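You operate a simulated robot arm through the tools that you are given. There is no shell and no other tool. Be economical: measure what you need, move in short steps, check, and stop when the job is done.

Carry out the task below with a simulated two-armed robot. There is one attempt and no reset: what you move stays moved.

## Task
Pick up the bag with the smallest size on its label from the gauging bench top with one hand, pass it to the other hand and put it on the corner of stand 6. Set down upright: bag.

It is judged by the outcome, as a careful person would: the job done as asked, and still so three seconds after it is handed in. It fails if anything else is knocked over, pushed out of place, dropped, spilled or broken.

## Robot
Two 7-joint arms with two-finger parallel grippers on one trunk, on a base that drives. Base frame: it is fixed to the floor where the robot stands at the start and does not move with it; the origin is under the middle of the robot, x ahead of it, y to its left, z up. Units: mm, degrees, N and s.
The left shoulder is at the start at [50, 187, 1085], the right one opposite. With the tool pointing down near the work surface each hand reaches from about 100 to 660 mm from the robot's upright axis, wherever it stands, measured 20 degrees to its own side. Places, roughly: corner of stand 6 (29x21 cm) [3620, 1680, 700]. Payload 3.43 kg a hand.
The TCP of each hand is the grasp point between the finger pads, 30 mm short of the fingertips. In the tool frame z runs along the fingers and y along their closing line. The gripper opens to 94 mm. The fingers are 28 mm wide and 10 mm thick; the gripper's body (50 by 96 mm) begins 55 mm behind the TCP.
Orientation is that of the tool frame in the base frame, as a unit quaternion [x, y, z, w]. With the fingers straight down and closing along the base's y, the tool's x points along the base's -x, its y along +y and its z along -z.

## Interface
- The arms move only by the tool step_arm. It takes "left_steps", "right_steps" or both (then of equal length, played together; a hand with none holds still); each is a list of rows, each an object (a shift or turn left out is 0, a gripper value left out holds the last) with "slide": the shift along the tool's x, y, z in mm, a list of three; "angular": the turn, a rotation vector about the tool's x, y, z in degrees, a list of three. In form: [{"slide": [tx, ty, tz], "angular": [ax, ay, az]}, ...]. A call has 1 to 10 rows; each row shifts and turns the commanded pose from where the row before left it, along the tool's axes as they then stand. "left_gripper" and "right_gripper" are, for a hand that has rows, the opening, from 0 (shut) to 1 (fully open), set as the call begins (left out, the last holds). Each row takes 0.2 s and may step no farther than 50 mm and 8.6 degrees from the row before; otherwise, or with a gripper value out of range, the whole call is refused. A pose out of reach is approached as far as the arm can. The call stops where the force on the tool passes 40 N (or 10 N more than at its start, if that is more) or the arm is blocked; 0.2 s more then pass. Each finger travels about 153 mm/s and halts on what it meets, pressing with about 20 N; the grip force reading is that of the motor and also rises with nothing between the fingers. The clock runs only during rows and for 0.2 s after the last one: add rows that do not move to give the fingers time. The reply holds the time, the measured pose of the TCP, the force on the tool along the base axes, the opening and the grip force, in the units named above and with some noise, with the torque about the TCP (base axes, N m) and any sound that the robot's microphone picked up.
- Cameras (640 x 400 px; columns grow to the right, rows downward): "scene" is now at [133.1, 46.8, 1252.9]; the picture's right is [0.55, -0.84, 0.00], its down [-0.44, -0.29, -0.85] and it looks along [0.71, 0.47, -0.53] (base axes); focal length 256 px, centre (320, 200). "left" rides on the left gripper at [76, -14, -103] in its tool frame; the picture's right is [0.18, 0.98, 0.00], its down [-0.75, 0.14, -0.64] and it looks along [-0.63, 0.12, 0.77] (tool axes); focal length 243 px, centre (320, 200). "right" rides on the right gripper at [76, 14, -103] in its tool frame; the picture's right is [-0.18, 0.98, 0.00], its down [-0.75, -0.14, -0.64] and it looks along [-0.63, -0.12, 0.77] (tool axes); focal length 243 px, centre (320, 200). There is no depth. A picture from a camera that has moved, and an enlarged one, comes with that camera's place and axes in the base frame and with its lens.
- snapshot(camera): a new picture of that camera. No time passes.
- lift_body(by): slides the trunk up (or, below 0, down) by that many mm; the arms and the scene camera ride with it, the base frame stays. It gives what a move gives, with no picture.
- roll_base(legs): drives the robot by 1 to 6 legs, each [ahead, left, turn to the left] in mm, mm and degrees, along the robot's own axes; the way and the turn of a leg run together, so that a leg with both is an arc; at most 1500 mm and 180 degrees a leg. The arms and the cameras ride along, it lands a little off, and it stops where it bumps. It gives what a move gives.
- head_to(pan, tilt): turns the head with the scene camera to pan (to the left, within 80 degrees either way) and tilt (down, from -29 to 69), counted from straight ahead of the robot. It gives what a move gives.
- zoom(camera, box): a new picture of the part [left, top, right, bottom] of that camera's present view, enlarged. No time passes.
- finish_job(): hands the job in; it is judged then, once.

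Work in short steps. Places have to be worked out from the pictures, the camera data and where the tool is seen: move nearer, look again, correct. Check each grasp and each placing, and mend what went wrong. You have 120 turns and 100 pictures in all, those below and enlarged ones among them. Open the grippers and draw the arms clear of the work before you hand the job in, unless the task says otherwise; then end with one line.

The tools are called after "Request:" as a command line: name --argument value ..., lists and objects as JSON in quotes. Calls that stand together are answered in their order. step_arm: Moves the arms, as the interface text tells. Its arguments: {"type":"object","properties":{"left_steps":{"type":"array","items":{"type":"object","properties":{"slide":{"type":"array","items":{"type":"number"}},"angular":{"type":"array","items":{"type":"number"}}}}},"left_gripper":{"type":"number"},"right_steps":{"type":"array","items":{"type":"object","properties":{"slide":{"type":"array","items":{"type":"number"}},"angular":{"type":"array","items":{"type":"number"}}}}},"right_gripper":{"type":"number"}},"required":[]} The other tools are called the same way: lift_body (by) slides the trunk up or down; roll_base (legs) drives the base; head_to (pan, tilt) turns the head that bears the scene camera; snapshot (camera) takes a picture; zoom (camera, box) takes an enlarged picture of a part of a camera's view; finish_job () hands the job in.

At the start:

```text
clock: 0.0
left_tcp_pos: [317.7, 429.6, 1096.1]
left_ee_rot: [0.0, 1.0, -0.001, 0.0]
left_force: [0.1, -0.5, -0.2]
left_torque: [0.0, -0.04, 0.02]
left_opening: 93.9
left_gripper_force: 0.1
right_tcp_pos: [335.7, 59.8, 1080.6]
right_ee_rot: [0.0, 1.0, 0.0, 0.0]
right_force: [-0.5, 0.5, 0.0]
right_torque: [0.01, 0.02, 0.04]
right_opening: 94.1
right_gripper_force: 0.1
trunk travel left (down, up): [-300.0, 132.0]
robot x, y, heading: [-3.2, 3.7, -0.0]
head pan, tilt: [33.3, 31.7]
```

scene: 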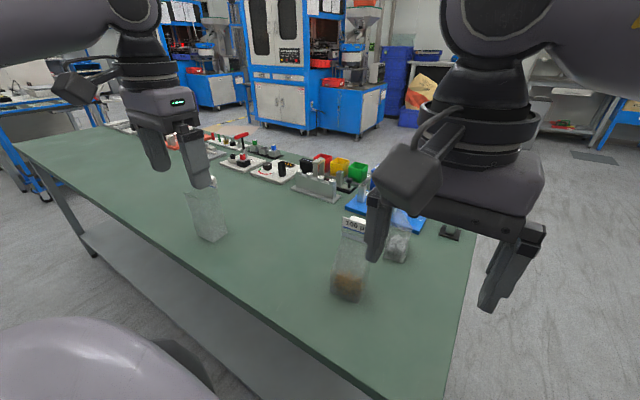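
right: 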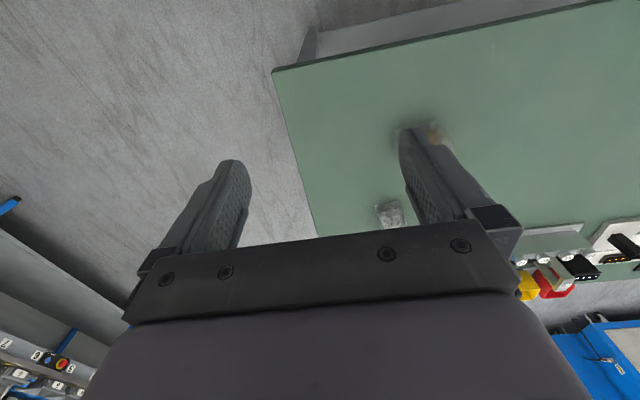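
left: 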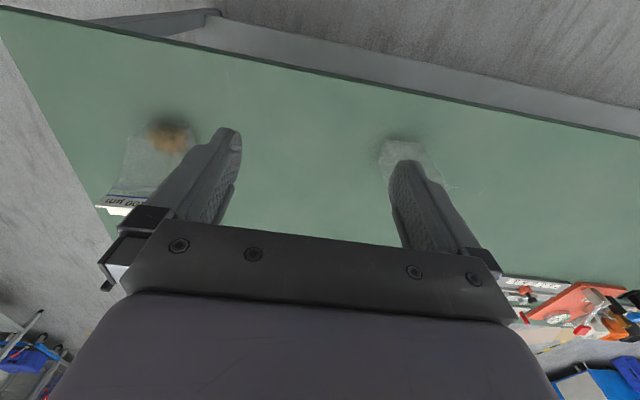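

I see about three clear bags on the bench; I zoom in to read the labels.

Request:
zoom --camera "scene" --box '[300, 190, 460, 310]'

Request:
zoom --camera "scene" --box '[150, 150, 280, 250]'

```text
3.33 times, centred on (380, 250) of scene
camera zoom: at [133.1, 46.8, 1252.9], right [0.55, -0.84, 0.0], down [-0.44, -0.29, -0.85], along [0.71, 0.47, -0.53], focal length 855 px, centre (120, 33)
```

zoom: 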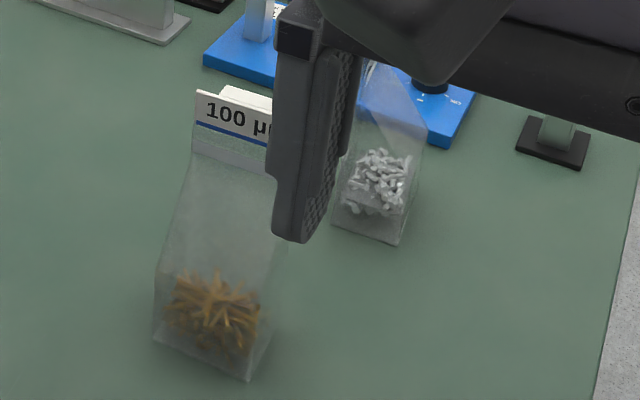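

```text
4.00 times, centred on (215, 200) of scene
camera zoom: at [133.1, 46.8, 1252.9], right [0.55, -0.84, 0.0], down [-0.44, -0.29, -0.85], along [0.71, 0.47, -0.53], focal length 1026 px, centre (740, 200)
```

zoom: 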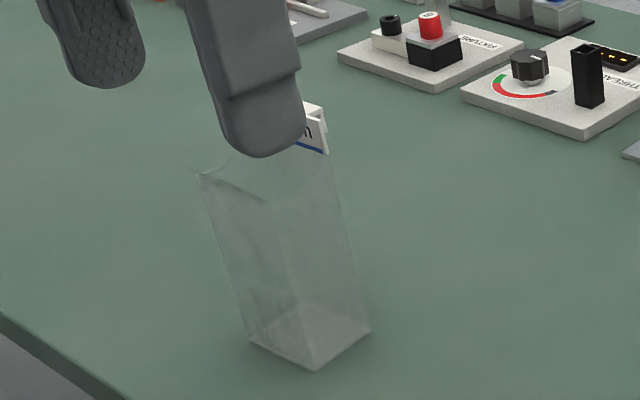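

The labels are hidden by the hands. I move both hands outward to see the labels.

Request:
step_arm --left_steps '[{"slide": [0, 50, 0]}, {"slide": [0, 50, 0]}, {"slide": [0, 50, 0]}, {"slide": [0, 50, 0]}]' --right_steps '[{"slide": [0, -50, 0]}, {"slide": [0, -50, 0]}, {"slide": [0, -50, 0]}, {"slide": [0, -50, 0]}]'

Request:
snapshot --camera "scene"

```text
clock: 1.0
left_tcp_pos: [318.7, 629.8, 1095.9]
left_ee_rot: [0.0, 1.0, 0.0, 0.0]
left_force: [-0.3, 0.4, 0.1]
left_torque: [0.03, -0.03, 0.03]
left_opening: 93.7
left_gripper_force: 0.1
right_tcp_pos: [333.9, -140.4, 1080.9]
right_ee_rot: [-0.001, 1.0, 0.0, 0.0]
right_force: [-0.2, 0.0, 0.1]
right_torque: [-0.02, 0.03, 0.04]
right_opening: 93.8
right_gripper_force: 0.1
trunk travel left (down, up): [-300.0, 132.0]
robot x, y, heading: [1.3, 1.1, -0.1]
head pan, tilt: [33.3, 31.7]
```

```text
94 pictures are left
camera scene: at [132.9, 46.3, 1252.9], right [0.55, -0.84, 0.0], down [-0.44, -0.29, -0.85], along [0.71, 0.47, -0.53], focal length 256 px, centre (320, 200)
```

scene: 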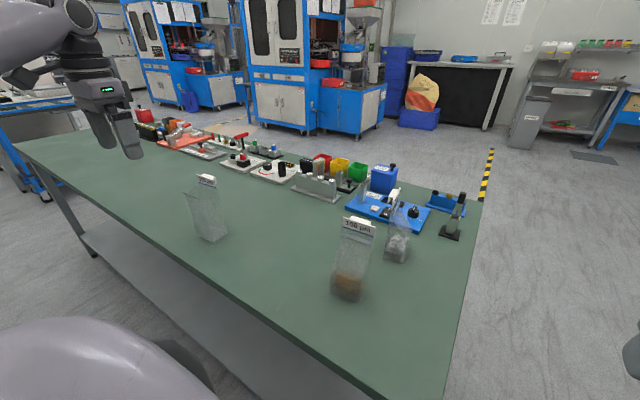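

Labels are clear of the hands now; zooming on each.

Request:
zoom --camera "scene" --box '[184, 170, 232, 200]'

Request:
zoom --camera "scene" --box '[325, 180, 421, 240]'

Request:
zoom --camera "scene" --box '[480, 30, 640, 130]'

```text
13.33 times, centred on (208, 185) of scene
camera zoom: at [132.9, 46.3, 1252.9], right [0.55, -0.84, 0.0], down [-0.44, -0.29, -0.85], along [0.71, 0.47, -0.53], focal length 3420 px, centre (1813, 400)
```

zoom: 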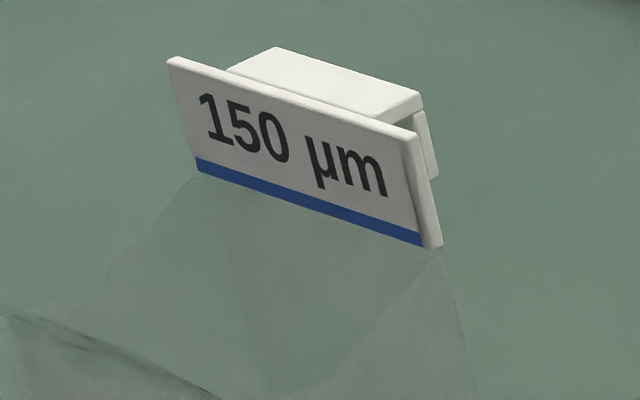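

```text
6.67 times, centred on (373, 210) of scene
camera zoom: at [132.9, 46.3, 1252.9], right [0.55, -0.84, 0.0], down [-0.44, -0.29, -0.85], along [0.71, 0.47, -0.53], focal length 1710 px, centre (-33, 133)
```

zoom: 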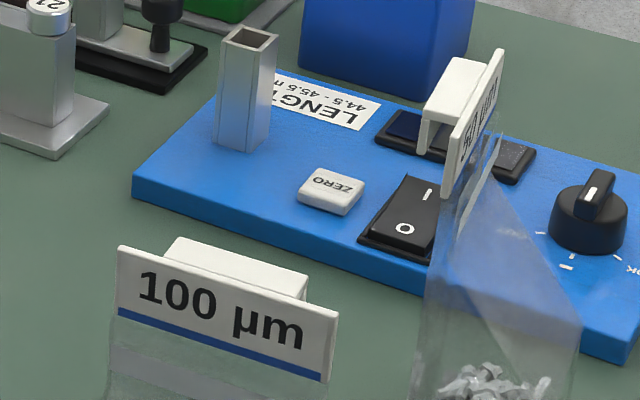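

```text
4.00 times, centred on (560, 80) of scene
camera zoom: at [132.9, 46.3, 1252.9], right [0.55, -0.84, 0.0], down [-0.44, -0.29, -0.85], along [0.71, 0.47, -0.53], focal length 1026 px, centre (-640, 680)
```

zoom: 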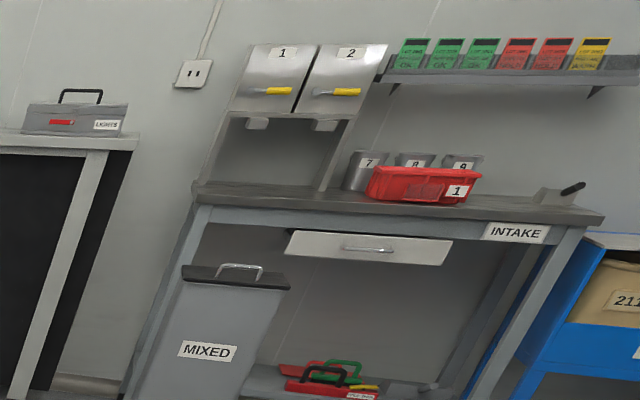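

The third bag's label is edge-on; I enlarge it more.

Request:
zoom --camera "scene" --box '[387, 184, 407, 212]'

Request:
snapshot --camera "right"

```text
14.29 times, centred on (397, 198) of scene
camera zoom: at [132.9, 46.3, 1252.9], right [0.55, -0.84, 0.0], down [-0.44, -0.29, -0.85], along [0.71, 0.47, -0.53], focal length 3665 px, centre (-780, 229)
```

zoom: 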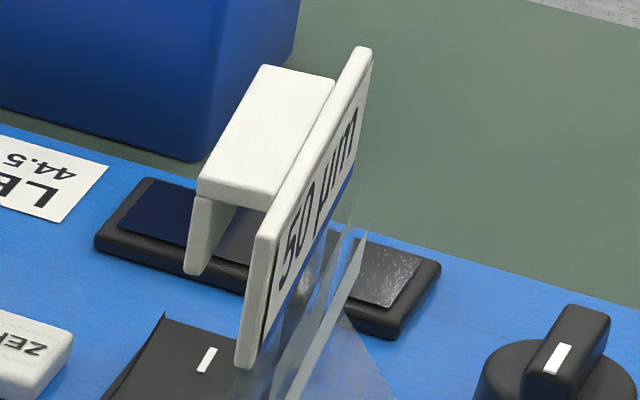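

```text
89 pictures are left
camera right: at [259.3, -127.0, 1183.1], right [0.18, 0.98, 0.0], down [0.75, -0.14, 0.64], along [0.63, -0.12, -0.77], focal length 243 px, centre (320, 200)
```

right: 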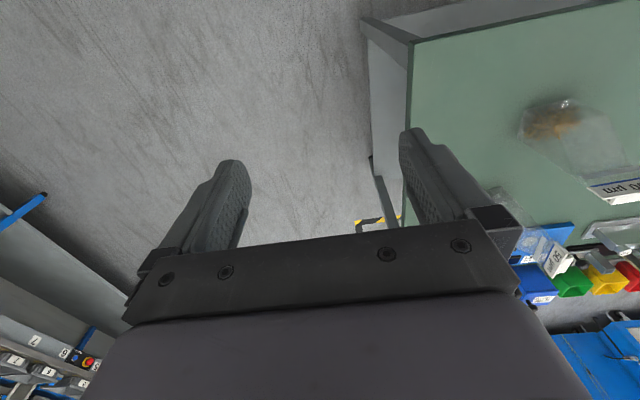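

The silver-filled bag seems to read 50 µm; I verify from the right camera and check the far bench end for other bags.

Request:
zoom --camera "right" --box '[480, 180, 600, 290]'

Request:
zoom --camera "scene" --box '[100, 95, 260, 195]'

```text
3.64 times, centred on (540, 235) of right
camera zoom: at [259.3, -127.0, 1183.1], right [0.18, 0.98, 0.0], down [0.75, -0.14, 0.64], along [0.63, -0.12, -0.77], focal length 882 px, centre (-480, 73)
```

zoom: 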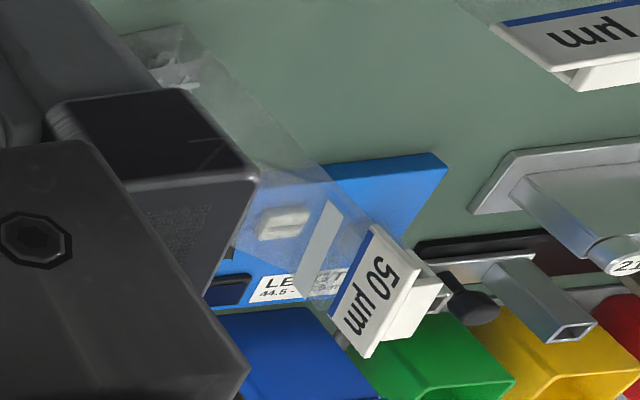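

```text
4.00 times, centred on (180, 145) of scene
camera zoom: at [132.9, 46.3, 1252.9], right [0.55, -0.84, 0.0], down [-0.44, -0.29, -0.85], along [0.71, 0.47, -0.53], focal length 1026 px, centre (880, 420)
```

zoom: 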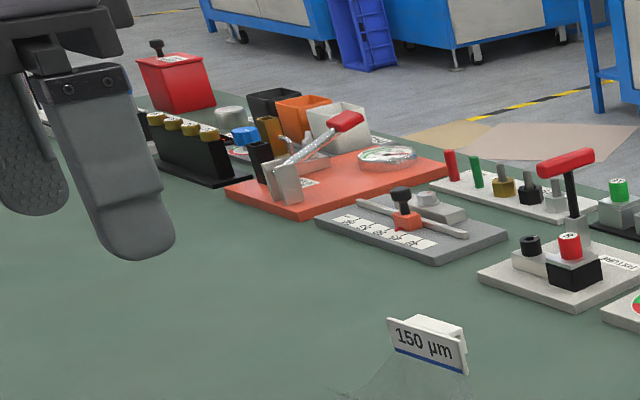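

The target is the 50 µm silver-filled bag. Triangulating from two cameras, its header plate is about 62 mm long along x from (605,172) to (667,177), z 938–964. I bring the left hand, which reaches it from here, over nearer to look.

Request:
step_arm --left_steps '[{"slide": [-13, -45.5, 0]}, {"slide": [-13, -45.5, 0]}, {"slide": [-13, -45.5, 0]}, {"slide": [-13, -45.5, 0]}, {"slide": [-13, -45.5, 0]}, {"slide": [-13, -45.5, 0]}, {"slide": [-13, -45.5, 0]}, {"slide": [-13, -45.5, 0]}, {"slide": [-13, -45.5, 0]}, {"slide": [-13, -45.5, 0]}]'

Request:
snapshot --camera "left"

Request:
snapshot --camera "scene"

```text
clock: 3.2
left_tcp_pos: [452.0, 181.8, 1097.6]
left_ee_rot: [-0.003, 1.0, 0.001, -0.001]
left_force: [-0.8, 0.0, -0.5]
left_torque: [0.04, -0.01, 0.01]
left_opening: 94.0
left_gripper_force: 0.0
left hand out of reach, approached as far as the arm can: row 10
right_tcp_pos: [335.7, -139.3, 1081.1]
right_ee_rot: [-0.001, 1.0, 0.0, 0.0]
right_force: [0.0, 0.1, 0.3]
right_torque: [0.05, -0.01, 0.01]
right_opening: 94.1
right_gripper_force: 0.1
trunk travel left (down, up): [-300.0, 132.0]
robot x, y, heading: [1.4, -2.2, 0.2]
head pan, tilt: [33.3, 31.7]
```

```text
86 pictures are left
camera left: at [375.7, 168.4, 1199.8], right [-0.19, 0.98, 0.0], down [0.75, 0.14, 0.64], along [0.63, 0.12, -0.77], focal length 243 px, centre (320, 200)
```

left: 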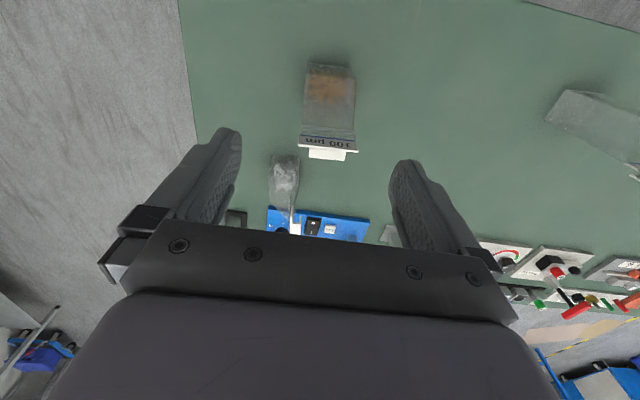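

```text
85 pictures are left
camera scene: at [134.2, 46.9, 1252.8], right [0.55, -0.84, 0.0], down [-0.44, -0.29, -0.85], along [0.71, 0.47, -0.53], focal length 256 px, centre (320, 200)
```

scene: 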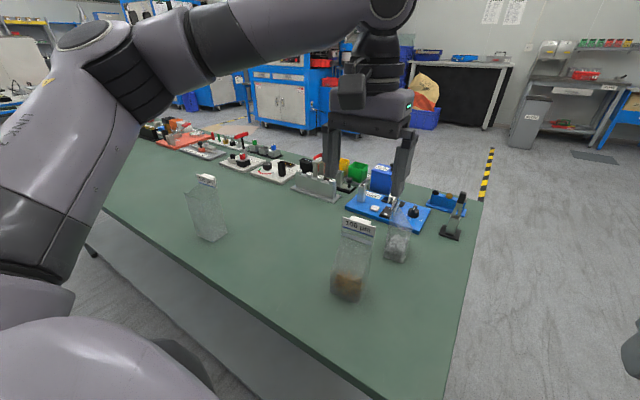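

The arm is near its reach at this height; the 100 µm bag's header is at about (493,199), so I must approach from above. I zoom in on the target from the left wrist camera.

Request:
zoom --camera "left" --box '[240, 130, 380, 245]'

Request:
zoom --camera "scene" --box '[360, 170, 480, 270]'

```text
3.48 times, centred on (310, 188) of left
camera zoom: at [375.7, 168.4, 1199.8], right [-0.19, 0.98, 0.0], down [0.75, 0.14, 0.64], along [0.63, 0.12, -0.77], focal length 844 px, centre (355, 244)
```

zoom: 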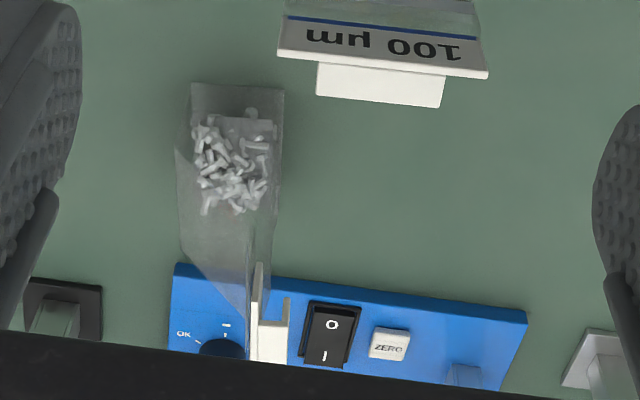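

```text
4.00 times, centred on (420, 220) of scene
camera zoom: at [134.2, 46.9, 1252.8], right [0.55, -0.84, 0.0], down [-0.44, -0.29, -0.85], along [0.71, 0.47, -0.53], focal length 1026 px, centre (-80, 120)
```

zoom: 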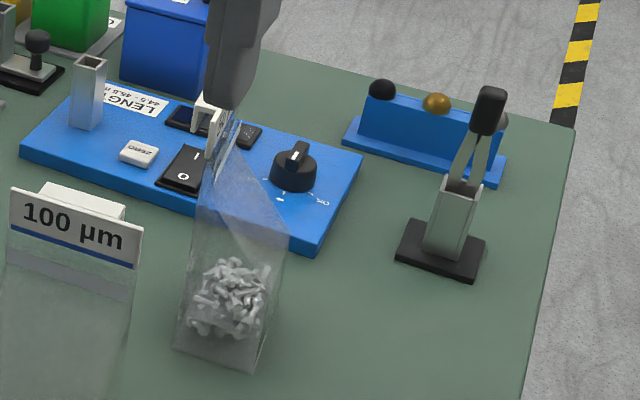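

Its header is a plate (facing −y) with a shorter U-shaped tab behind it (+y), at the bag's +y side. I plan to grip the near half of the header with the left hand tilted, so the right hand can later take the other half. I tilt 15° and move forward and down while staying above the headers.

Request:
step_arm --left_steps '[{"angular": [0, -7.5, 0]}, {"angular": [0, -7.5, 0]}, {"slide": [-27.7, 0, 25]}, {"slide": [-27.7, 0, 25]}, {"slide": [-27.7, 0, 25]}, {"slide": [-27.7, 0, 25]}]'

Request:
snapshot --camera "left"

Request:
zoom --camera "scene" --box '[320, 130, 480, 270]'

```text
clock: 4.6
left_tcp_pos: [555.3, 208.3, 1025.3]
left_ee_rot: [0.001, 0.991, -0.002, 0.132]
left_force: [0.8, -0.5, -0.8]
left_torque: [0.0, 0.0, -0.02]
left_opening: 94.2
left_gripper_force: 0.0
left hand out of reach, approached as far as the arm can: row 5, 6
right_tcp_pos: [334.2, -139.3, 1081.2]
right_ee_rot: [-0.001, 1.0, 0.001, 0.0]
right_force: [-0.7, -0.2, 0.1]
right_torque: [0.0, 0.03, 0.03]
right_opening: 93.9
right_gripper_force: 0.1
trunk travel left (down, up): [-300.0, 132.0]
robot x, y, heading: [-0.5, 3.3, 0.1]
head pan, tilt: [33.3, 31.7]
```

```text
82 pictures are left
camera left: at [455.1, 194.7, 1104.5], right [-0.18, 0.98, -0.05], down [0.56, 0.14, 0.82], along [0.81, 0.12, -0.58], focal length 243 px, centre (320, 200)
```

left: 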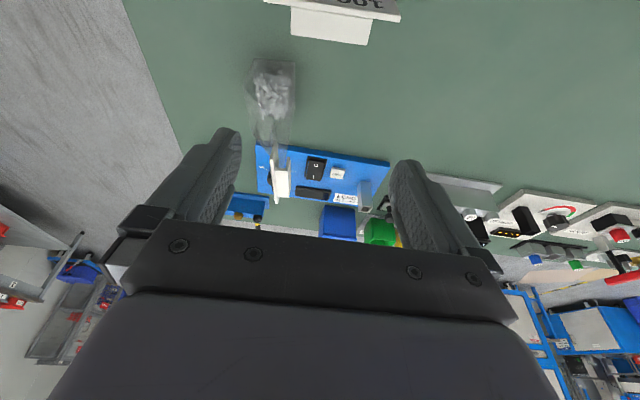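

```text
2.86 times, centred on (400, 200) of scene
camera zoom: at [133.3, 46.9, 1252.8], right [0.55, -0.84, 0.0], down [-0.44, -0.29, -0.85], along [0.71, 0.47, -0.53], focal length 733 px, centre (91, 200)
```

zoom: 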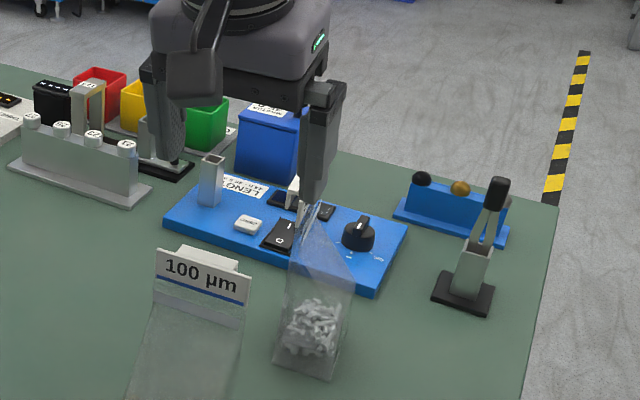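

The arm is at its reach limit. I look straight down to see how much room there is to drive the base closer.

Request:
head_to --pan 0 --tilt 60

Request:
snapshot --camera "scene"

```text
clock: 5.6
left_tcp_pos: [555.0, 206.9, 1026.4]
left_ee_rot: [0.001, 0.991, -0.002, 0.132]
left_force: [0.6, -0.3, -0.6]
left_torque: [0.0, 0.01, 0.01]
left_opening: 94.1
left_gripper_force: 0.1
right_tcp_pos: [335.1, -139.7, 1081.1]
right_ee_rot: [0.0, 1.0, 0.0, 0.0]
right_force: [-0.5, 0.5, -0.2]
right_torque: [-0.01, 0.02, -0.04]
right_opening: 93.9
right_gripper_force: 0.0
trunk travel left (down, up): [-300.0, 132.0]
robot x, y, heading: [1.3, -1.7, 0.2]
head pan, tilt: [0.0, 60.0]
```

```text
80 pictures are left
camera scene: at [124.8, -2.3, 1213.6], right [0.0, -1.0, 0.0], down [-0.87, 0.0, -0.5], along [0.5, 0.0, -0.87], focal length 256 px, centre (320, 200)
```

scene: 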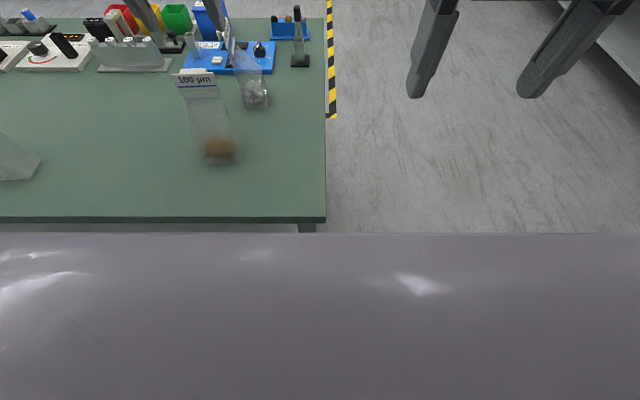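

The bench front is about 320 mm away with little room to drive forward, but the bench's right end is near the bag. I plan to stand at the right end (about (640,−340)) facing +y; there the header lies sideways to the robot, ideal for the handover. I retract the left hand and look right first.

Request:
step_arm --left_steps '[{"slide": [30, 0, -25]}, {"slide": [35, 0, -15]}, {"slide": [45, 0, -10]}, {"slide": [45, 0, 5], "angular": [0, 7.5, 0]}, {"slide": [45, 0, 5], "angular": [0, 7.5, 0]}, {"slide": [40, 0, 0]}]'

Request:
head_to --pan -55 --tilt 25

Request:
snapshot --camera "scene"

```text
clock: 7.0
left_tcp_pos: [309.3, 205.9, 1018.5]
left_ee_rot: [0.0, 1.0, 0.0, -0.001]
left_force: [-0.6, 0.1, -0.1]
left_torque: [0.02, -0.01, 0.02]
left_opening: 94.1
left_gripper_force: 0.0
right_tcp_pos: [335.1, -141.1, 1081.0]
right_ee_rot: [0.0, 1.0, -0.001, 0.0]
right_force: [0.0, -0.3, 0.6]
right_torque: [-0.02, -0.02, 0.02]
right_opening: 93.9
right_gripper_force: 0.2
trunk travel left (down, up): [-300.0, 132.0]
robot x, y, heading: [-0.7, 0.1, -0.0]
head pan, tilt: [0.0, 60.0]
```

```text
clock: 8.2
left_tcp_pos: [310.7, 204.3, 1017.9]
left_ee_rot: [0.0, 1.0, -0.001, 0.0]
left_force: [0.1, 0.1, 0.2]
left_torque: [0.0, -0.02, -0.02]
left_opening: 94.0
left_gripper_force: 0.1
right_tcp_pos: [334.4, -139.1, 1081.4]
right_ee_rot: [0.0, 1.0, 0.0, 0.0]
right_force: [-0.4, -0.2, -0.3]
right_torque: [0.01, 0.0, 0.0]
right_opening: 93.8
right_gripper_force: 0.1
trunk travel left (down, up): [-300.0, 132.0]
robot x, y, heading: [-0.9, 0.0, -0.2]
head pan, tilt: [-55.0, 25.0]
```

```text
79 pictures are left
camera scene: at [111.0, -77.8, 1263.5], right [-0.82, -0.57, 0.0], down [-0.24, 0.35, -0.91], along [0.52, -0.74, -0.42], focal length 256 px, centre (320, 200)
```

scene: 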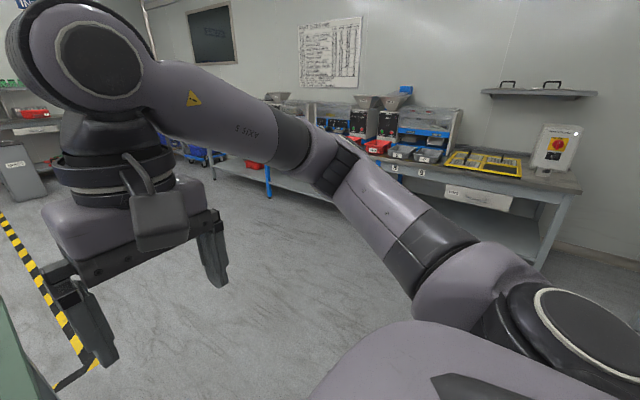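

The right side is clear for about 2 m. I raise the left hand a bit and drive around the bench's right corner with ample margin, then turn to face +y.

Request:
step_arm --left_steps '[{"slide": [0, 0, -40]}, {"slide": [0, 0, -40]}]'

Request:
roll_base --legs '[[0, -700, 0], [640, 0, 0], [0, 0, 90]]'

Request:
head_to --pan 0 --tilt 40

Request:
snapshot --camera "scene"

```text
clock: 8.8
left_tcp_pos: [310.5, 206.0, 1098.9]
left_ee_rot: [0.001, 1.0, -0.001, 0.001]
left_force: [0.0, 0.4, -0.2]
left_torque: [-0.02, 0.01, 0.0]
left_opening: 94.0
left_gripper_force: 0.0
right_tcp_pos: [334.7, -141.4, 1081.1]
right_ee_rot: [0.0, 1.0, -0.001, 0.0]
right_force: [-0.3, -0.6, -0.6]
right_torque: [-0.01, 0.01, -0.02]
right_opening: 94.2
right_gripper_force: 0.1
trunk travel left (down, up): [-300.0, 132.0]
robot x, y, heading: [1.3, -0.5, -0.2]
head pan, tilt: [-55.0, 25.0]
```

```text
clock: 22.4
left_tcp_pos: [444.8, -382.2, 1098.1]
left_ee_rot: [0.711, -0.704, 0.0, -0.001]
left_force: [0.8, 0.0, 0.3]
left_torque: [-0.01, -0.01, -0.03]
left_opening: 93.9
left_gripper_force: 0.0
right_tcp_pos: [789.3, -354.3, 1081.5]
right_ee_rot: [0.711, -0.704, 0.0, 0.0]
right_force: [0.4, 0.6, -0.5]
right_torque: [0.0, 0.0, 0.01]
right_opening: 93.9
right_gripper_force: 0.0
trunk travel left (down, up): [-300.0, 132.0]
robot x, y, heading: [654.0, -688.9, 90.7]
head pan, tilt: [-55.0, 25.0]
```

```text
clock: 23.6
left_tcp_pos: [444.8, -382.2, 1099.2]
left_ee_rot: [0.711, -0.703, 0.001, -0.001]
left_force: [-0.1, 0.4, -0.2]
left_torque: [0.01, -0.02, 0.02]
left_opening: 94.1
left_gripper_force: 0.1
right_tcp_pos: [788.5, -354.0, 1080.4]
right_ee_rot: [0.711, -0.703, 0.001, 0.0]
right_force: [-0.4, -1.3, 0.1]
right_torque: [0.03, -0.02, 0.02]
right_opening: 93.7
right_gripper_force: 0.1
trunk travel left (down, up): [-300.0, 132.0]
robot x, y, heading: [651.4, -688.6, 90.4]
head pan, tilt: [0.0, 40.0]
```

```text
78 pictures are left
camera scene: at [650.8, -548.5, 1240.3], right [1.0, 0.01, 0.0], down [0.01, -0.64, -0.77], along [-0.01, 0.77, -0.64], focal length 256 px, centre (320, 200)
```

scene: 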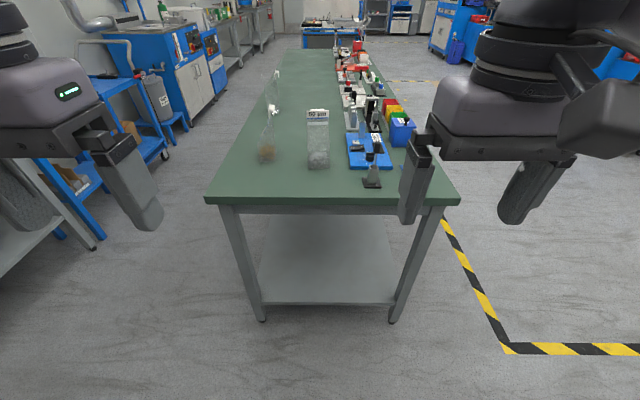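

The bench end is at y≈−44 and the 50 µm label faces me. I raise the trunk by 130 (better reach: hand lower relative to shoulder) and drive 325 ahead.

Request:
lift_body --by 130

Request:
roll_base --legs '[[325, 0, 0]]'

Request:
head_to --pan 0 --tilt 50

Request:
snapshot --camera "scene"

```text
clock: 25.2
left_tcp_pos: [443.9, -382.1, 1227.9]
left_ee_rot: [0.711, -0.704, 0.0, -0.001]
left_force: [0.2, 0.6, -0.5]
left_torque: [0.01, -0.02, -0.01]
left_opening: 94.3
left_gripper_force: 0.1
right_tcp_pos: [789.1, -352.5, 1211.1]
right_ee_rot: [0.711, -0.703, 0.0, 0.0]
right_force: [0.6, -0.2, 0.2]
right_torque: [-0.03, 0.02, 0.01]
right_opening: 93.9
right_gripper_force: 0.1
trunk travel left (down, up): [-430.0, 2.0]
robot x, y, heading: [654.6, -691.7, 90.5]
head pan, tilt: [0.0, 40.0]
```

```text
clock: 27.4
left_tcp_pos: [439.3, -50.5, 1228.8]
left_ee_rot: [0.711, -0.703, 0.0, -0.001]
left_force: [-0.9, -0.2, 0.2]
left_torque: [0.01, 0.0, 0.01]
left_opening: 94.0
left_gripper_force: 0.0
right_tcp_pos: [782.8, -22.6, 1211.0]
right_ee_rot: [0.712, -0.703, -0.002, 0.0]
right_force: [0.9, 0.1, 0.4]
right_torque: [-0.04, 0.04, 0.0]
right_opening: 93.9
right_gripper_force: 0.0
trunk travel left (down, up): [-430.0, 2.0]
robot x, y, heading: [649.1, -359.4, 90.9]
head pan, tilt: [0.0, 40.0]
```

```text
clock: 28.1
left_tcp_pos: [438.8, -52.6, 1228.8]
left_ee_rot: [0.711, -0.703, 0.0, -0.001]
left_force: [0.0, 0.3, -0.1]
left_torque: [0.01, -0.02, 0.03]
left_opening: 94.1
left_gripper_force: 0.0
right_tcp_pos: [784.4, -22.6, 1211.1]
right_ee_rot: [0.712, -0.702, 0.0, 0.0]
right_force: [0.3, 0.7, 0.8]
right_torque: [0.0, -0.01, 0.01]
right_opening: 94.2
right_gripper_force: 0.0
trunk travel left (down, up): [-430.0, 2.0]
robot x, y, heading: [648.0, -361.5, 90.8]
head pan, tilt: [0.0, 50.0]
```

```text
77 pictures are left
camera scene: at [646.4, -226.5, 1356.1], right [1.0, 0.01, 0.0], down [0.01, -0.77, -0.64], along [-0.01, 0.64, -0.77], focal length 256 px, centre (320, 200)
```

scene: 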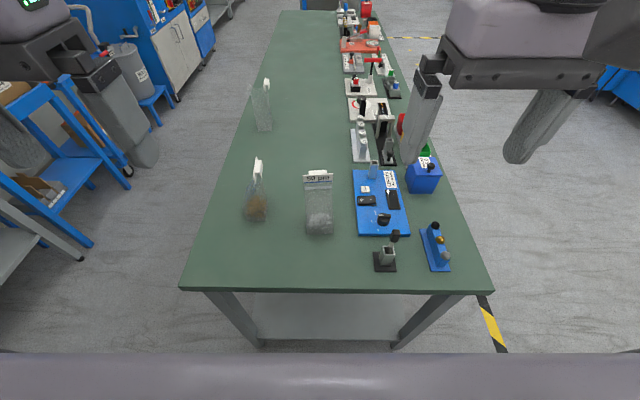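

Good viewpoint. I zoom in on the bag to measure the header.

Request:
zoom --camera "scene" --box '[280, 155, 360, 245]'

```text
4.44 times, centred on (320, 200) of scene
camera zoom: at [646.4, -226.5, 1356.1], right [1.0, 0.01, 0.0], down [0.01, -0.77, -0.64], along [-0.01, 0.64, -0.77], focal length 1140 px, centre (320, 200)
```

zoom: 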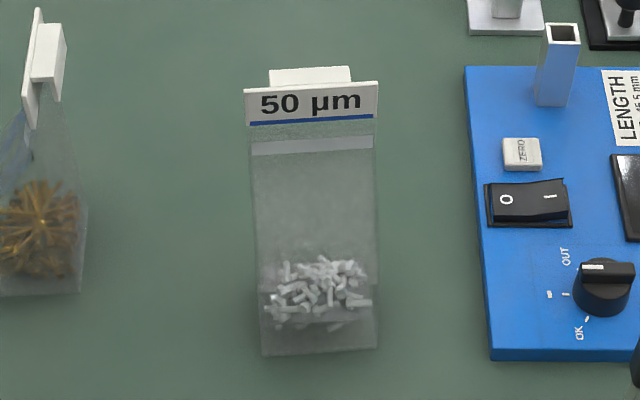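

The header centre is about (636,178), 65 mm long, ~12 mm thick with tab, yaw ≈ +5°. The right hand will take its right half; I rotate the right hand about its axis so its camera faces outward (+x).

Request:
step_arm --right_steps '[{"angular": [0, 0, -8.56]}, {"angular": [0, 0, -8.56]}, {"angular": [0, 0, -8.56]}, {"angular": [0, 0, -8.56]}, {"angular": [0, 0, -8.56]}, {"angular": [0, 0, -8.56]}, {"angular": [0, 0, -8.56]}, {"angular": [0, 0, -8.56]}, {"angular": [0, 0, -8.56]}, {"angular": [0, 0, -8.56]}]'

```text
clock: 30.3
left_tcp_pos: [437.9, -52.6, 1227.5]
left_ee_rot: [0.712, -0.702, 0.0, -0.001]
left_force: [-0.2, -0.6, -0.6]
left_torque: [0.0, 0.01, 0.01]
left_opening: 93.9
left_gripper_force: 0.0
right_tcp_pos: [772.9, -43.2, 1207.1]
right_ee_rot: [0.999, -0.032, 0.0, 0.0]
right_force: [-0.1, -0.2, 0.6]
right_torque: [0.01, -0.05, -0.02]
right_opening: 94.1
right_gripper_force: 0.0
right hand out of reach, approached as far as the arm can: row 10
trunk travel left (down, up): [-430.0, 2.0]
robot x, y, heading: [645.2, -359.5, 90.9]
head pan, tilt: [0.0, 50.0]
```

The turn nearly completed (limit reached in the far pose). I bring the hand in toward the bag from above, which should be easier for the arm.

Request:
step_arm --right_steps '[{"slide": [-13, -20.7, 18.7]}, {"slide": [-13, -20.7, 18.7]}, {"slide": [-13, -20.7, 18.7]}, {"slide": [-13, -20.7, 18.7]}, {"slide": [-13, -20.7, 18.7]}, {"slide": [-13, -20.7, 18.7]}, {"slide": [-13, -20.7, 18.7]}, {"slide": [-13, -20.7, 18.7]}]'

Request:
snapshot --camera "scene"

Request:
snapshot --camera "right"

```text
clock: 32.1
left_tcp_pos: [438.5, -51.6, 1228.7]
left_ee_rot: [0.712, -0.702, 0.001, -0.001]
left_force: [-0.5, -0.7, 0.4]
left_torque: [-0.03, 0.0, 0.01]
left_opening: 94.0
left_gripper_force: 0.1
right_tcp_pos: [725.3, -17.2, 1148.2]
right_ee_rot: [0.999, -0.032, 0.0, 0.0]
right_force: [-0.1, 0.1, 0.7]
right_torque: [-0.02, -0.01, 0.0]
right_opening: 94.0
right_gripper_force: 0.1
right hand out of reach, approached as far as the arm can: row 1, 2, 3, 4, 5, 6, 7, 8
trunk travel left (down, up): [-430.0, 2.0]
robot x, y, heading: [650.5, -356.4, 91.0]
head pan, tilt: [0.0, 50.0]
```

```text
75 pictures are left
camera scene: at [646.4, -226.5, 1356.1], right [1.0, 0.01, 0.0], down [0.01, -0.77, -0.64], along [-0.01, 0.64, -0.77], focal length 256 px, centre (320, 200)
```

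scene: 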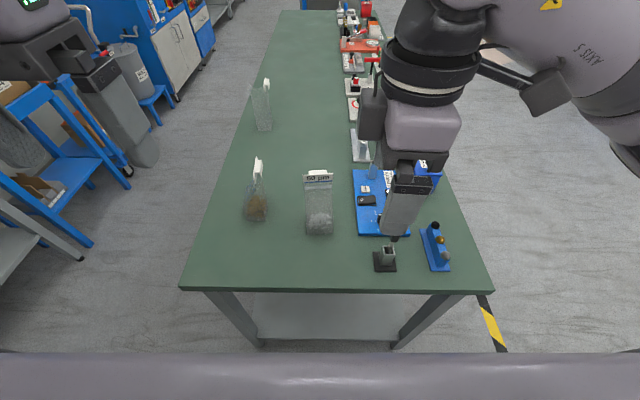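

```text
74 pictures are left
camera right: at [801.7, -37.3, 1250.7], right [-0.25, -0.97, 0.0], down [-0.74, 0.19, 0.64], along [-0.62, 0.16, -0.77], focal length 243 px, centre (320, 200)
```

right: 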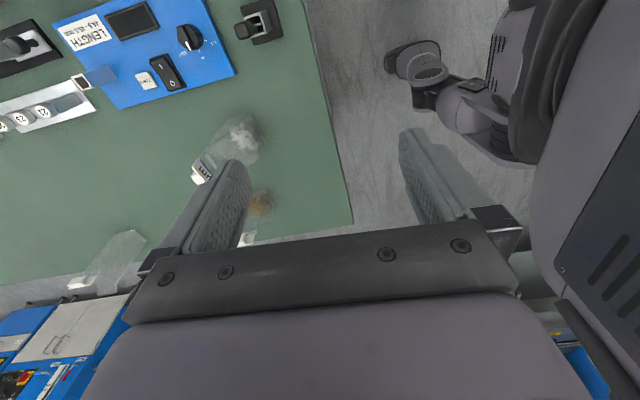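

With this wrist turn the right arm can't reach, so I change the plan: the right hand grips the bag's body (62–65 mm wide, centre ≈(639,155)) with horizontal fingers pointing +y from this open end, and the left hand later takes the header from above. I first unturn the right hand.

Request:
step_arm --right_steps '[{"angular": [0, 0, 8.56]}, {"angular": [0, 0, 8.56]}, {"angular": [0, 0, 8.56]}, {"angular": [0, 0, 8.56]}, {"angular": [0, 0, 8.56]}, {"angular": [0, 0, 8.56]}, {"angular": [0, 0, 8.56]}, {"angular": [0, 0, 8.56]}, {"angular": [0, 0, 8.56]}, {"angular": [0, 0, 8.56]}]'

Request:
step_arm --right_steps '[{"slide": [-20, 0, 0], "angular": [0, -8.5, 0]}, {"slide": [-20, 0, 0], "angular": [0, -8.5, 0]}, {"slide": [-20, 0, 0], "angular": [0, -8.5, 0]}, {"slide": [-20, 0, 0], "angular": [0, -8.5, 0]}, {"slide": [-20, 0, 0], "angular": [0, -8.5, 0]}]'

```text
clock: 34.3
left_tcp_pos: [438.4, -51.7, 1227.5]
left_ee_rot: [0.712, -0.702, 0.0, 0.0]
left_force: [1.0, 0.0, 0.4]
left_torque: [0.02, 0.01, 0.03]
left_opening: 93.8
left_gripper_force: 0.0
right_tcp_pos: [723.8, -19.4, 1149.9]
right_ee_rot: [0.711, -0.703, 0.001, 0.0]
right_force: [-0.5, 0.9, 0.3]
right_torque: [0.01, -0.03, 0.0]
right_opening: 94.2
right_gripper_force: 0.0
trunk travel left (down, up): [-430.0, 2.0]
robot x, y, heading: [648.6, -357.8, 90.6]
head pan, tilt: [0.0, 50.0]
```

```text
clock: 35.5
left_tcp_pos: [439.8, -51.2, 1227.9]
left_ee_rot: [0.711, -0.703, 0.0, -0.001]
left_force: [-0.4, -0.6, 0.1]
left_torque: [0.01, 0.0, -0.01]
left_opening: 94.1
left_gripper_force: 0.0
right_tcp_pos: [723.0, 74.1, 1180.7]
right_ee_rot: [0.664, -0.654, -0.259, -0.255]
right_force: [0.3, 0.4, 0.0]
right_torque: [-0.01, 0.02, 0.03]
right_opening: 93.9
right_gripper_force: 0.1
trunk travel left (down, up): [-430.0, 2.0]
robot x, y, heading: [648.4, -358.3, 90.9]
head pan, tilt: [0.0, 50.0]
```

Pitching works. I continue to nearly horizontal (about 8° down).

Request:
step_arm --right_steps '[{"angular": [0, -7.9, 0]}, {"angular": [0, -7.9, 0]}, {"angular": [0, -7.9, 0]}, {"angular": [0, -7.9, 0]}, {"angular": [0, -7.9, 0]}]'

Request:
snapshot --camera "scene"

```text
clock: 36.7
left_tcp_pos: [439.4, -52.9, 1228.6]
left_ee_rot: [0.712, -0.703, 0.001, -0.001]
left_force: [0.5, -0.1, 0.7]
left_torque: [-0.03, 0.0, 0.04]
left_opening: 93.9
left_gripper_force: 0.1
right_tcp_pos: [721.2, 74.1, 1178.2]
right_ee_rot: [0.538, -0.53, -0.467, -0.46]
right_force: [0.4, -0.7, 0.2]
right_torque: [-0.02, 0.01, 0.02]
right_opening: 93.9
right_gripper_force: 0.0
trunk travel left (down, up): [-430.0, 2.0]
robot x, y, heading: [646.9, -360.8, 90.8]
head pan, tilt: [0.0, 50.0]
```

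```text
73 pictures are left
camera scene: at [646.3, -226.4, 1356.1], right [1.0, 0.01, 0.0], down [0.01, -0.77, -0.64], along [-0.01, 0.64, -0.77], focal length 256 px, centre (320, 200)
```

scene: 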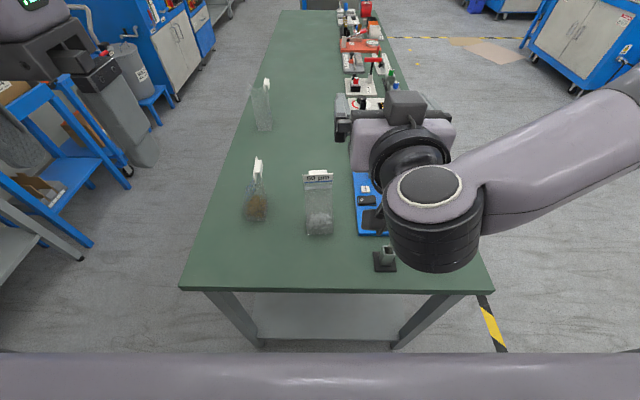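

The wrist would hang low over the bench edge this way, so instead the left hand will take the header from above and the right hand (kept horizontal) will take the body in the air. For that I put the robot at about (430,−395), heading 50°, so the left hand needs only a 45° twist.

Request:
roll_base --legs '[[-40, 218, 0], [0, 0, -40.8]]'

Request:
head_to --pan 20 --tilt 45

Request:
snapshot --camera "scene"

```text
clock: 41.2
left_tcp_pos: [478.3, -33.5, 1228.5]
left_ee_rot: [-0.413, 0.911, 0.0, 0.0]
left_force: [-0.2, -0.2, 1.0]
left_torque: [0.01, 0.01, -0.01]
left_opening: 94.0
left_gripper_force: 0.1
right_tcp_pos: [773.4, -129.4, 1178.3]
right_ee_rot: [-0.312, 0.687, 0.271, 0.597]
right_force: [0.6, -0.5, -0.7]
right_torque: [0.02, 0.0, 0.01]
right_opening: 93.7
right_gripper_force: 0.0
trunk travel left (down, up): [-430.0, 2.0]
robot x, y, heading: [429.1, -402.7, 48.6]
head pan, tilt: [0.0, 50.0]
```

```text
clock: 42.0
left_tcp_pos: [478.3, -32.8, 1228.6]
left_ee_rot: [-0.412, 0.911, -0.001, 0.0]
left_force: [0.6, -0.1, -1.1]
left_torque: [0.0, -0.04, -0.01]
left_opening: 93.9
left_gripper_force: 0.1
right_tcp_pos: [773.4, -130.1, 1178.1]
right_ee_rot: [-0.312, 0.687, 0.271, 0.598]
right_force: [1.0, 0.5, 0.3]
right_torque: [-0.02, 0.0, -0.01]
right_opening: 94.0
right_gripper_force: 0.0
trunk travel left (down, up): [-430.0, 2.0]
robot x, y, heading: [428.0, -403.8, 48.7]
head pan, tilt: [20.0, 45.0]
```

```text
72 pictures are left
camera scene: at [496.0, -284.9, 1363.0], right [0.93, -0.36, 0.0], down [-0.26, -0.66, -0.71], along [0.26, 0.66, -0.71], focal length 256 px, centre (320, 200)
```

scene: 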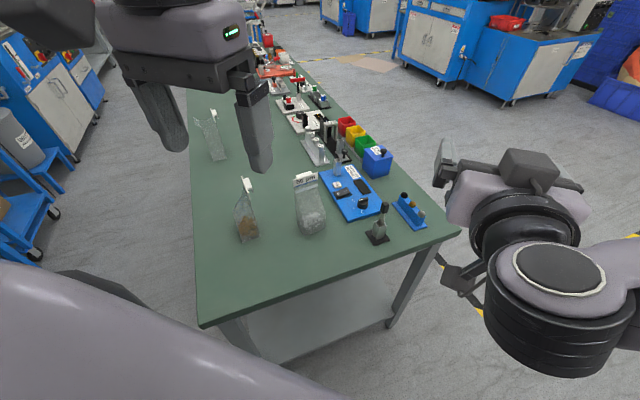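

Left hand: twist 43.7° so that it closes across the header, then move above it.

Request:
step_arm --left_steps '[{"angular": [0, 0, 7.28]}, {"angular": [0, 0, 7.28]}, {"angular": [0, 0, 7.28]}, {"angular": [0, 0, 7.28]}, {"angular": [0, 0, 7.28]}, {"angular": [0, 0, 7.28]}]'

Request:
step_arm --left_steps '[{"slide": [-25.1, 28.1, 21.1]}, {"slide": [-25.1, 28.1, 21.1]}, {"slide": [-25.1, 28.1, 21.1]}, {"slide": [-25.1, 28.1, 21.1]}, {"slide": [-25.1, 28.1, 21.1]}, {"slide": [-25.1, 28.1, 21.1]}, {"slide": [-25.1, 28.1, 21.1]}]'

Request:
snapshot --camera "scene"

Request:
snapshot --camera "left"

```text
clock: 43.4
left_tcp_pos: [477.7, -33.6, 1227.7]
left_ee_rot: [-0.042, 0.999, 0.0, 0.0]
left_force: [0.5, 0.7, 0.0]
left_torque: [0.02, 0.0, 0.02]
left_opening: 94.3
left_gripper_force: 0.1
right_tcp_pos: [773.6, -130.1, 1178.7]
right_ee_rot: [-0.311, 0.687, 0.271, 0.598]
right_force: [0.0, 1.1, -0.3]
right_torque: [0.01, 0.03, 0.02]
right_opening: 94.1
right_gripper_force: 0.0
trunk travel left (down, up): [-430.0, 2.0]
robot x, y, heading: [425.1, -398.5, 48.9]
head pan, tilt: [20.0, 45.0]
```

```text
clock: 45.0
left_tcp_pos: [593.3, 165.0, 1084.6]
left_ee_rot: [-0.044, 0.999, 0.0, 0.001]
left_force: [0.0, -0.1, -0.1]
left_torque: [-0.02, 0.01, 0.0]
left_opening: 94.1
left_gripper_force: 0.1
left hand out of reach, approached as far as the arm can: row 6, 7
right_tcp_pos: [773.0, -129.7, 1178.2]
right_ee_rot: [-0.312, 0.687, 0.271, 0.597]
right_force: [0.2, 0.0, 0.2]
right_torque: [0.0, 0.03, -0.01]
right_opening: 94.1
right_gripper_force: 0.1
trunk travel left (down, up): [-430.0, 2.0]
robot x, y, heading: [430.7, -397.8, 48.6]
head pan, tilt: [20.0, 45.0]
```

```text
71 pictures are left
camera scene: at [496.1, -284.4, 1362.9], right [0.93, -0.36, 0.0], down [-0.26, -0.66, -0.71], along [0.26, 0.66, -0.71], focal length 256 px, centre (320, 200)
```

scene: 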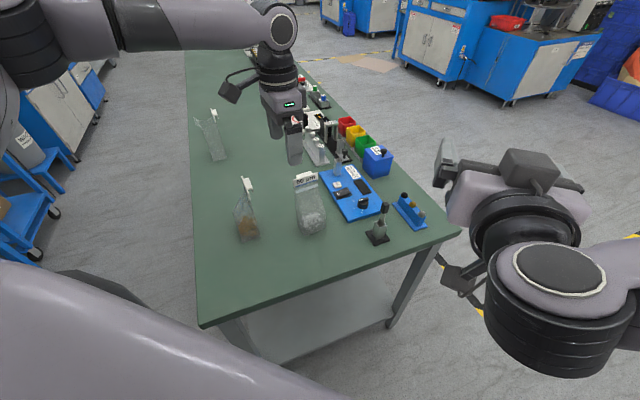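

```text
70 pictures are left
camera left: at [519.3, 145.6, 1186.8], right [-0.27, 0.96, 0.0], down [0.74, 0.21, 0.64], along [0.62, 0.17, -0.77], focal length 243 px, centre (320, 200)
```

left: 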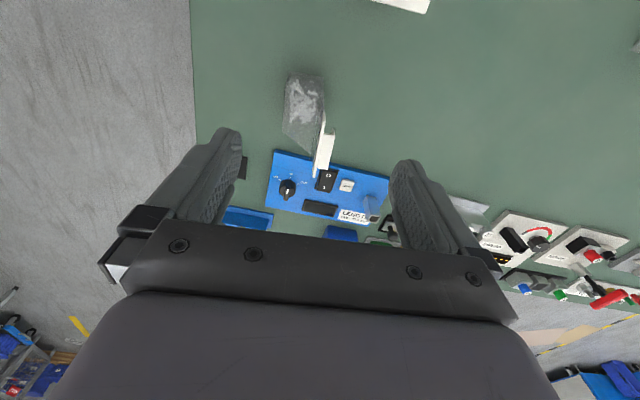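

Just short of reach; I shift the base 60 mm in +x (parallel to the bench end) with the hand still high.

Request:
roll_base --legs '[[40, -45, 0]]'

Request:
snapshot --camera "left"

Request:
zoom --camera "scene" --box '[230, 130, 350, 250]'

```text
clock: 46.1
left_tcp_pos: [652.7, 165.2, 1085.7]
left_ee_rot: [-0.045, 0.999, 0.0, 0.001]
left_force: [-0.3, 0.4, 0.5]
left_torque: [0.03, 0.02, -0.01]
left_opening: 94.4
left_gripper_force: 0.1
right_tcp_pos: [833.1, -128.6, 1178.5]
right_ee_rot: [-0.312, 0.688, 0.271, 0.597]
right_force: [-0.3, -0.3, 0.3]
right_torque: [0.01, -0.02, 0.04]
right_opening: 93.8
right_gripper_force: 0.0
trunk travel left (down, up): [-430.0, 2.0]
robot x, y, heading: [490.6, -401.6, 48.7]
head pan, tilt: [20.0, 45.0]
```

```text
69 pictures are left
camera left: at [578.9, 145.4, 1187.3], right [-0.27, 0.96, 0.0], down [0.74, 0.21, 0.64], along [0.62, 0.17, -0.77], focal length 243 px, centre (320, 200)
```

left: 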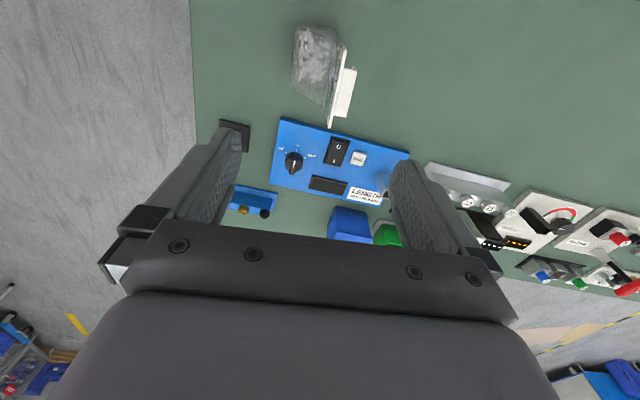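

```text
3.33 times, centred on (290, 190) of scene
camera zoom: at [556.3, -284.4, 1363.0], right [0.93, -0.36, 0.0], down [-0.26, -0.66, -0.71], along [0.25, 0.66, -0.71], focal length 855 px, centre (420, 233)
```

zoom: 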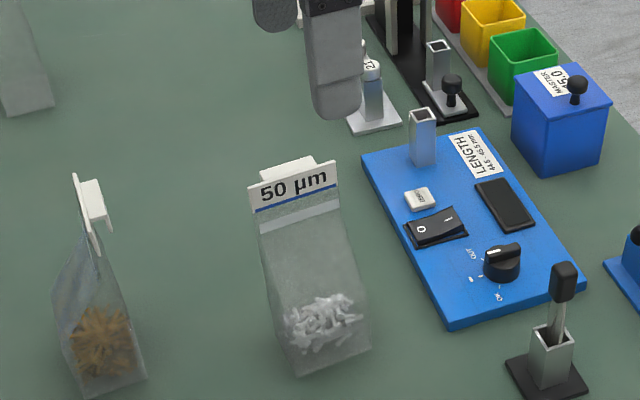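

I zoom in the left camera on the header to refine its position and yaw.

Request:
zoom --camera "left" --box '[270, 10, 410, 140]'

```text
3.08 times, centred on (340, 75) of left
camera zoom: at [578.9, 145.4, 1187.3], right [-0.27, 0.96, 0.0], down [0.74, 0.21, 0.64], along [0.62, 0.17, -0.77], focal length 746 px, centre (258, 585)
```

zoom: 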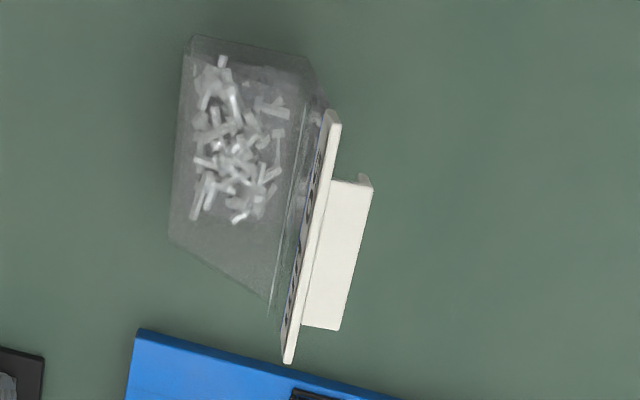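

Refined: plate ends (602,171)–(669,180), tab back face at y≈189, so grip centre (635.5,181), yaw ≈6.5°. I align and come down to just above the header.

Request:
step_arm --left_steps '[{"slide": [7.8, 8.8, 25], "angular": [0, 0, -1.5]}, {"slide": [7.8, 8.8, 25]}, {"slide": [0, 0, 25]}]'

Request:
snapshot --camera "left"

Request:
zoom --camera "scene" --box '[230, 130, 350, 250]'

```text
clock: 46.9
left_tcp_pos: [630.3, 178.7, 1013.1]
left_ee_rot: [-0.058, 0.998, 0.0, 0.003]
left_force: [0.2, 0.0, 0.0]
left_torque: [0.02, -0.05, -0.01]
left_opening: 94.1
left_gripper_force: 0.1
left hand out of reach, approached as far as the arm can: row 3
right_tcp_pos: [833.5, -128.8, 1178.5]
right_ee_rot: [-0.312, 0.686, 0.272, 0.598]
right_force: [0.2, 0.0, -0.1]
right_torque: [0.0, -0.01, 0.0]
right_opening: 94.3
right_gripper_force: 0.1
trunk travel left (down, up): [-430.0, 2.0]
robot x, y, heading: [488.4, -403.5, 49.0]
head pan, tilt: [20.0, 45.0]
```

```text
66 pictures are left
camera left: at [555.9, 157.5, 1115.0], right [-0.3, 0.95, 0.0], down [0.73, 0.23, 0.65], along [0.62, 0.19, -0.76], focal length 243 px, centre (320, 200)
```

left: 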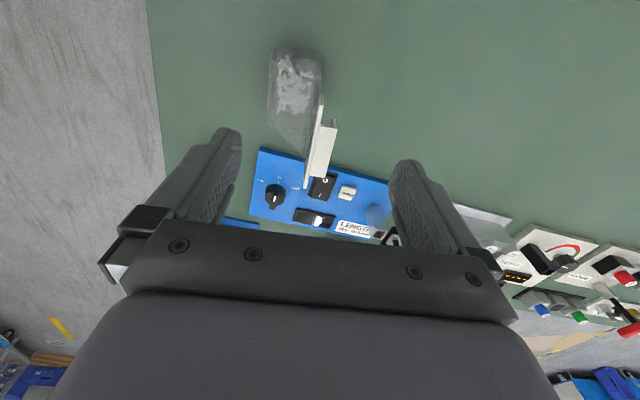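

```text
3.33 times, centred on (290, 190) of scene
camera zoom: at [555.6, -284.3, 1363.0], right [0.93, -0.36, 0.0], down [-0.26, -0.66, -0.71], along [0.26, 0.66, -0.71], focal length 855 px, centre (420, 233)
```

zoom: 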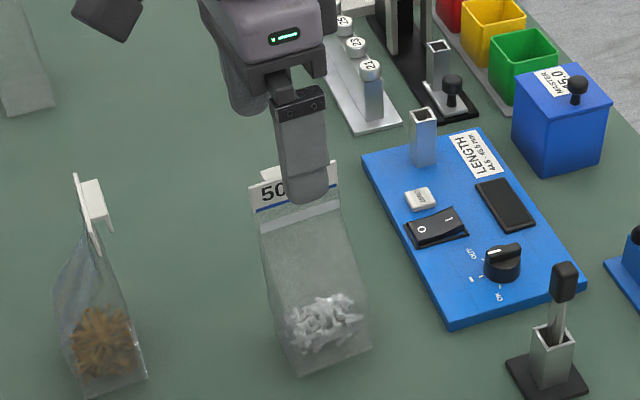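

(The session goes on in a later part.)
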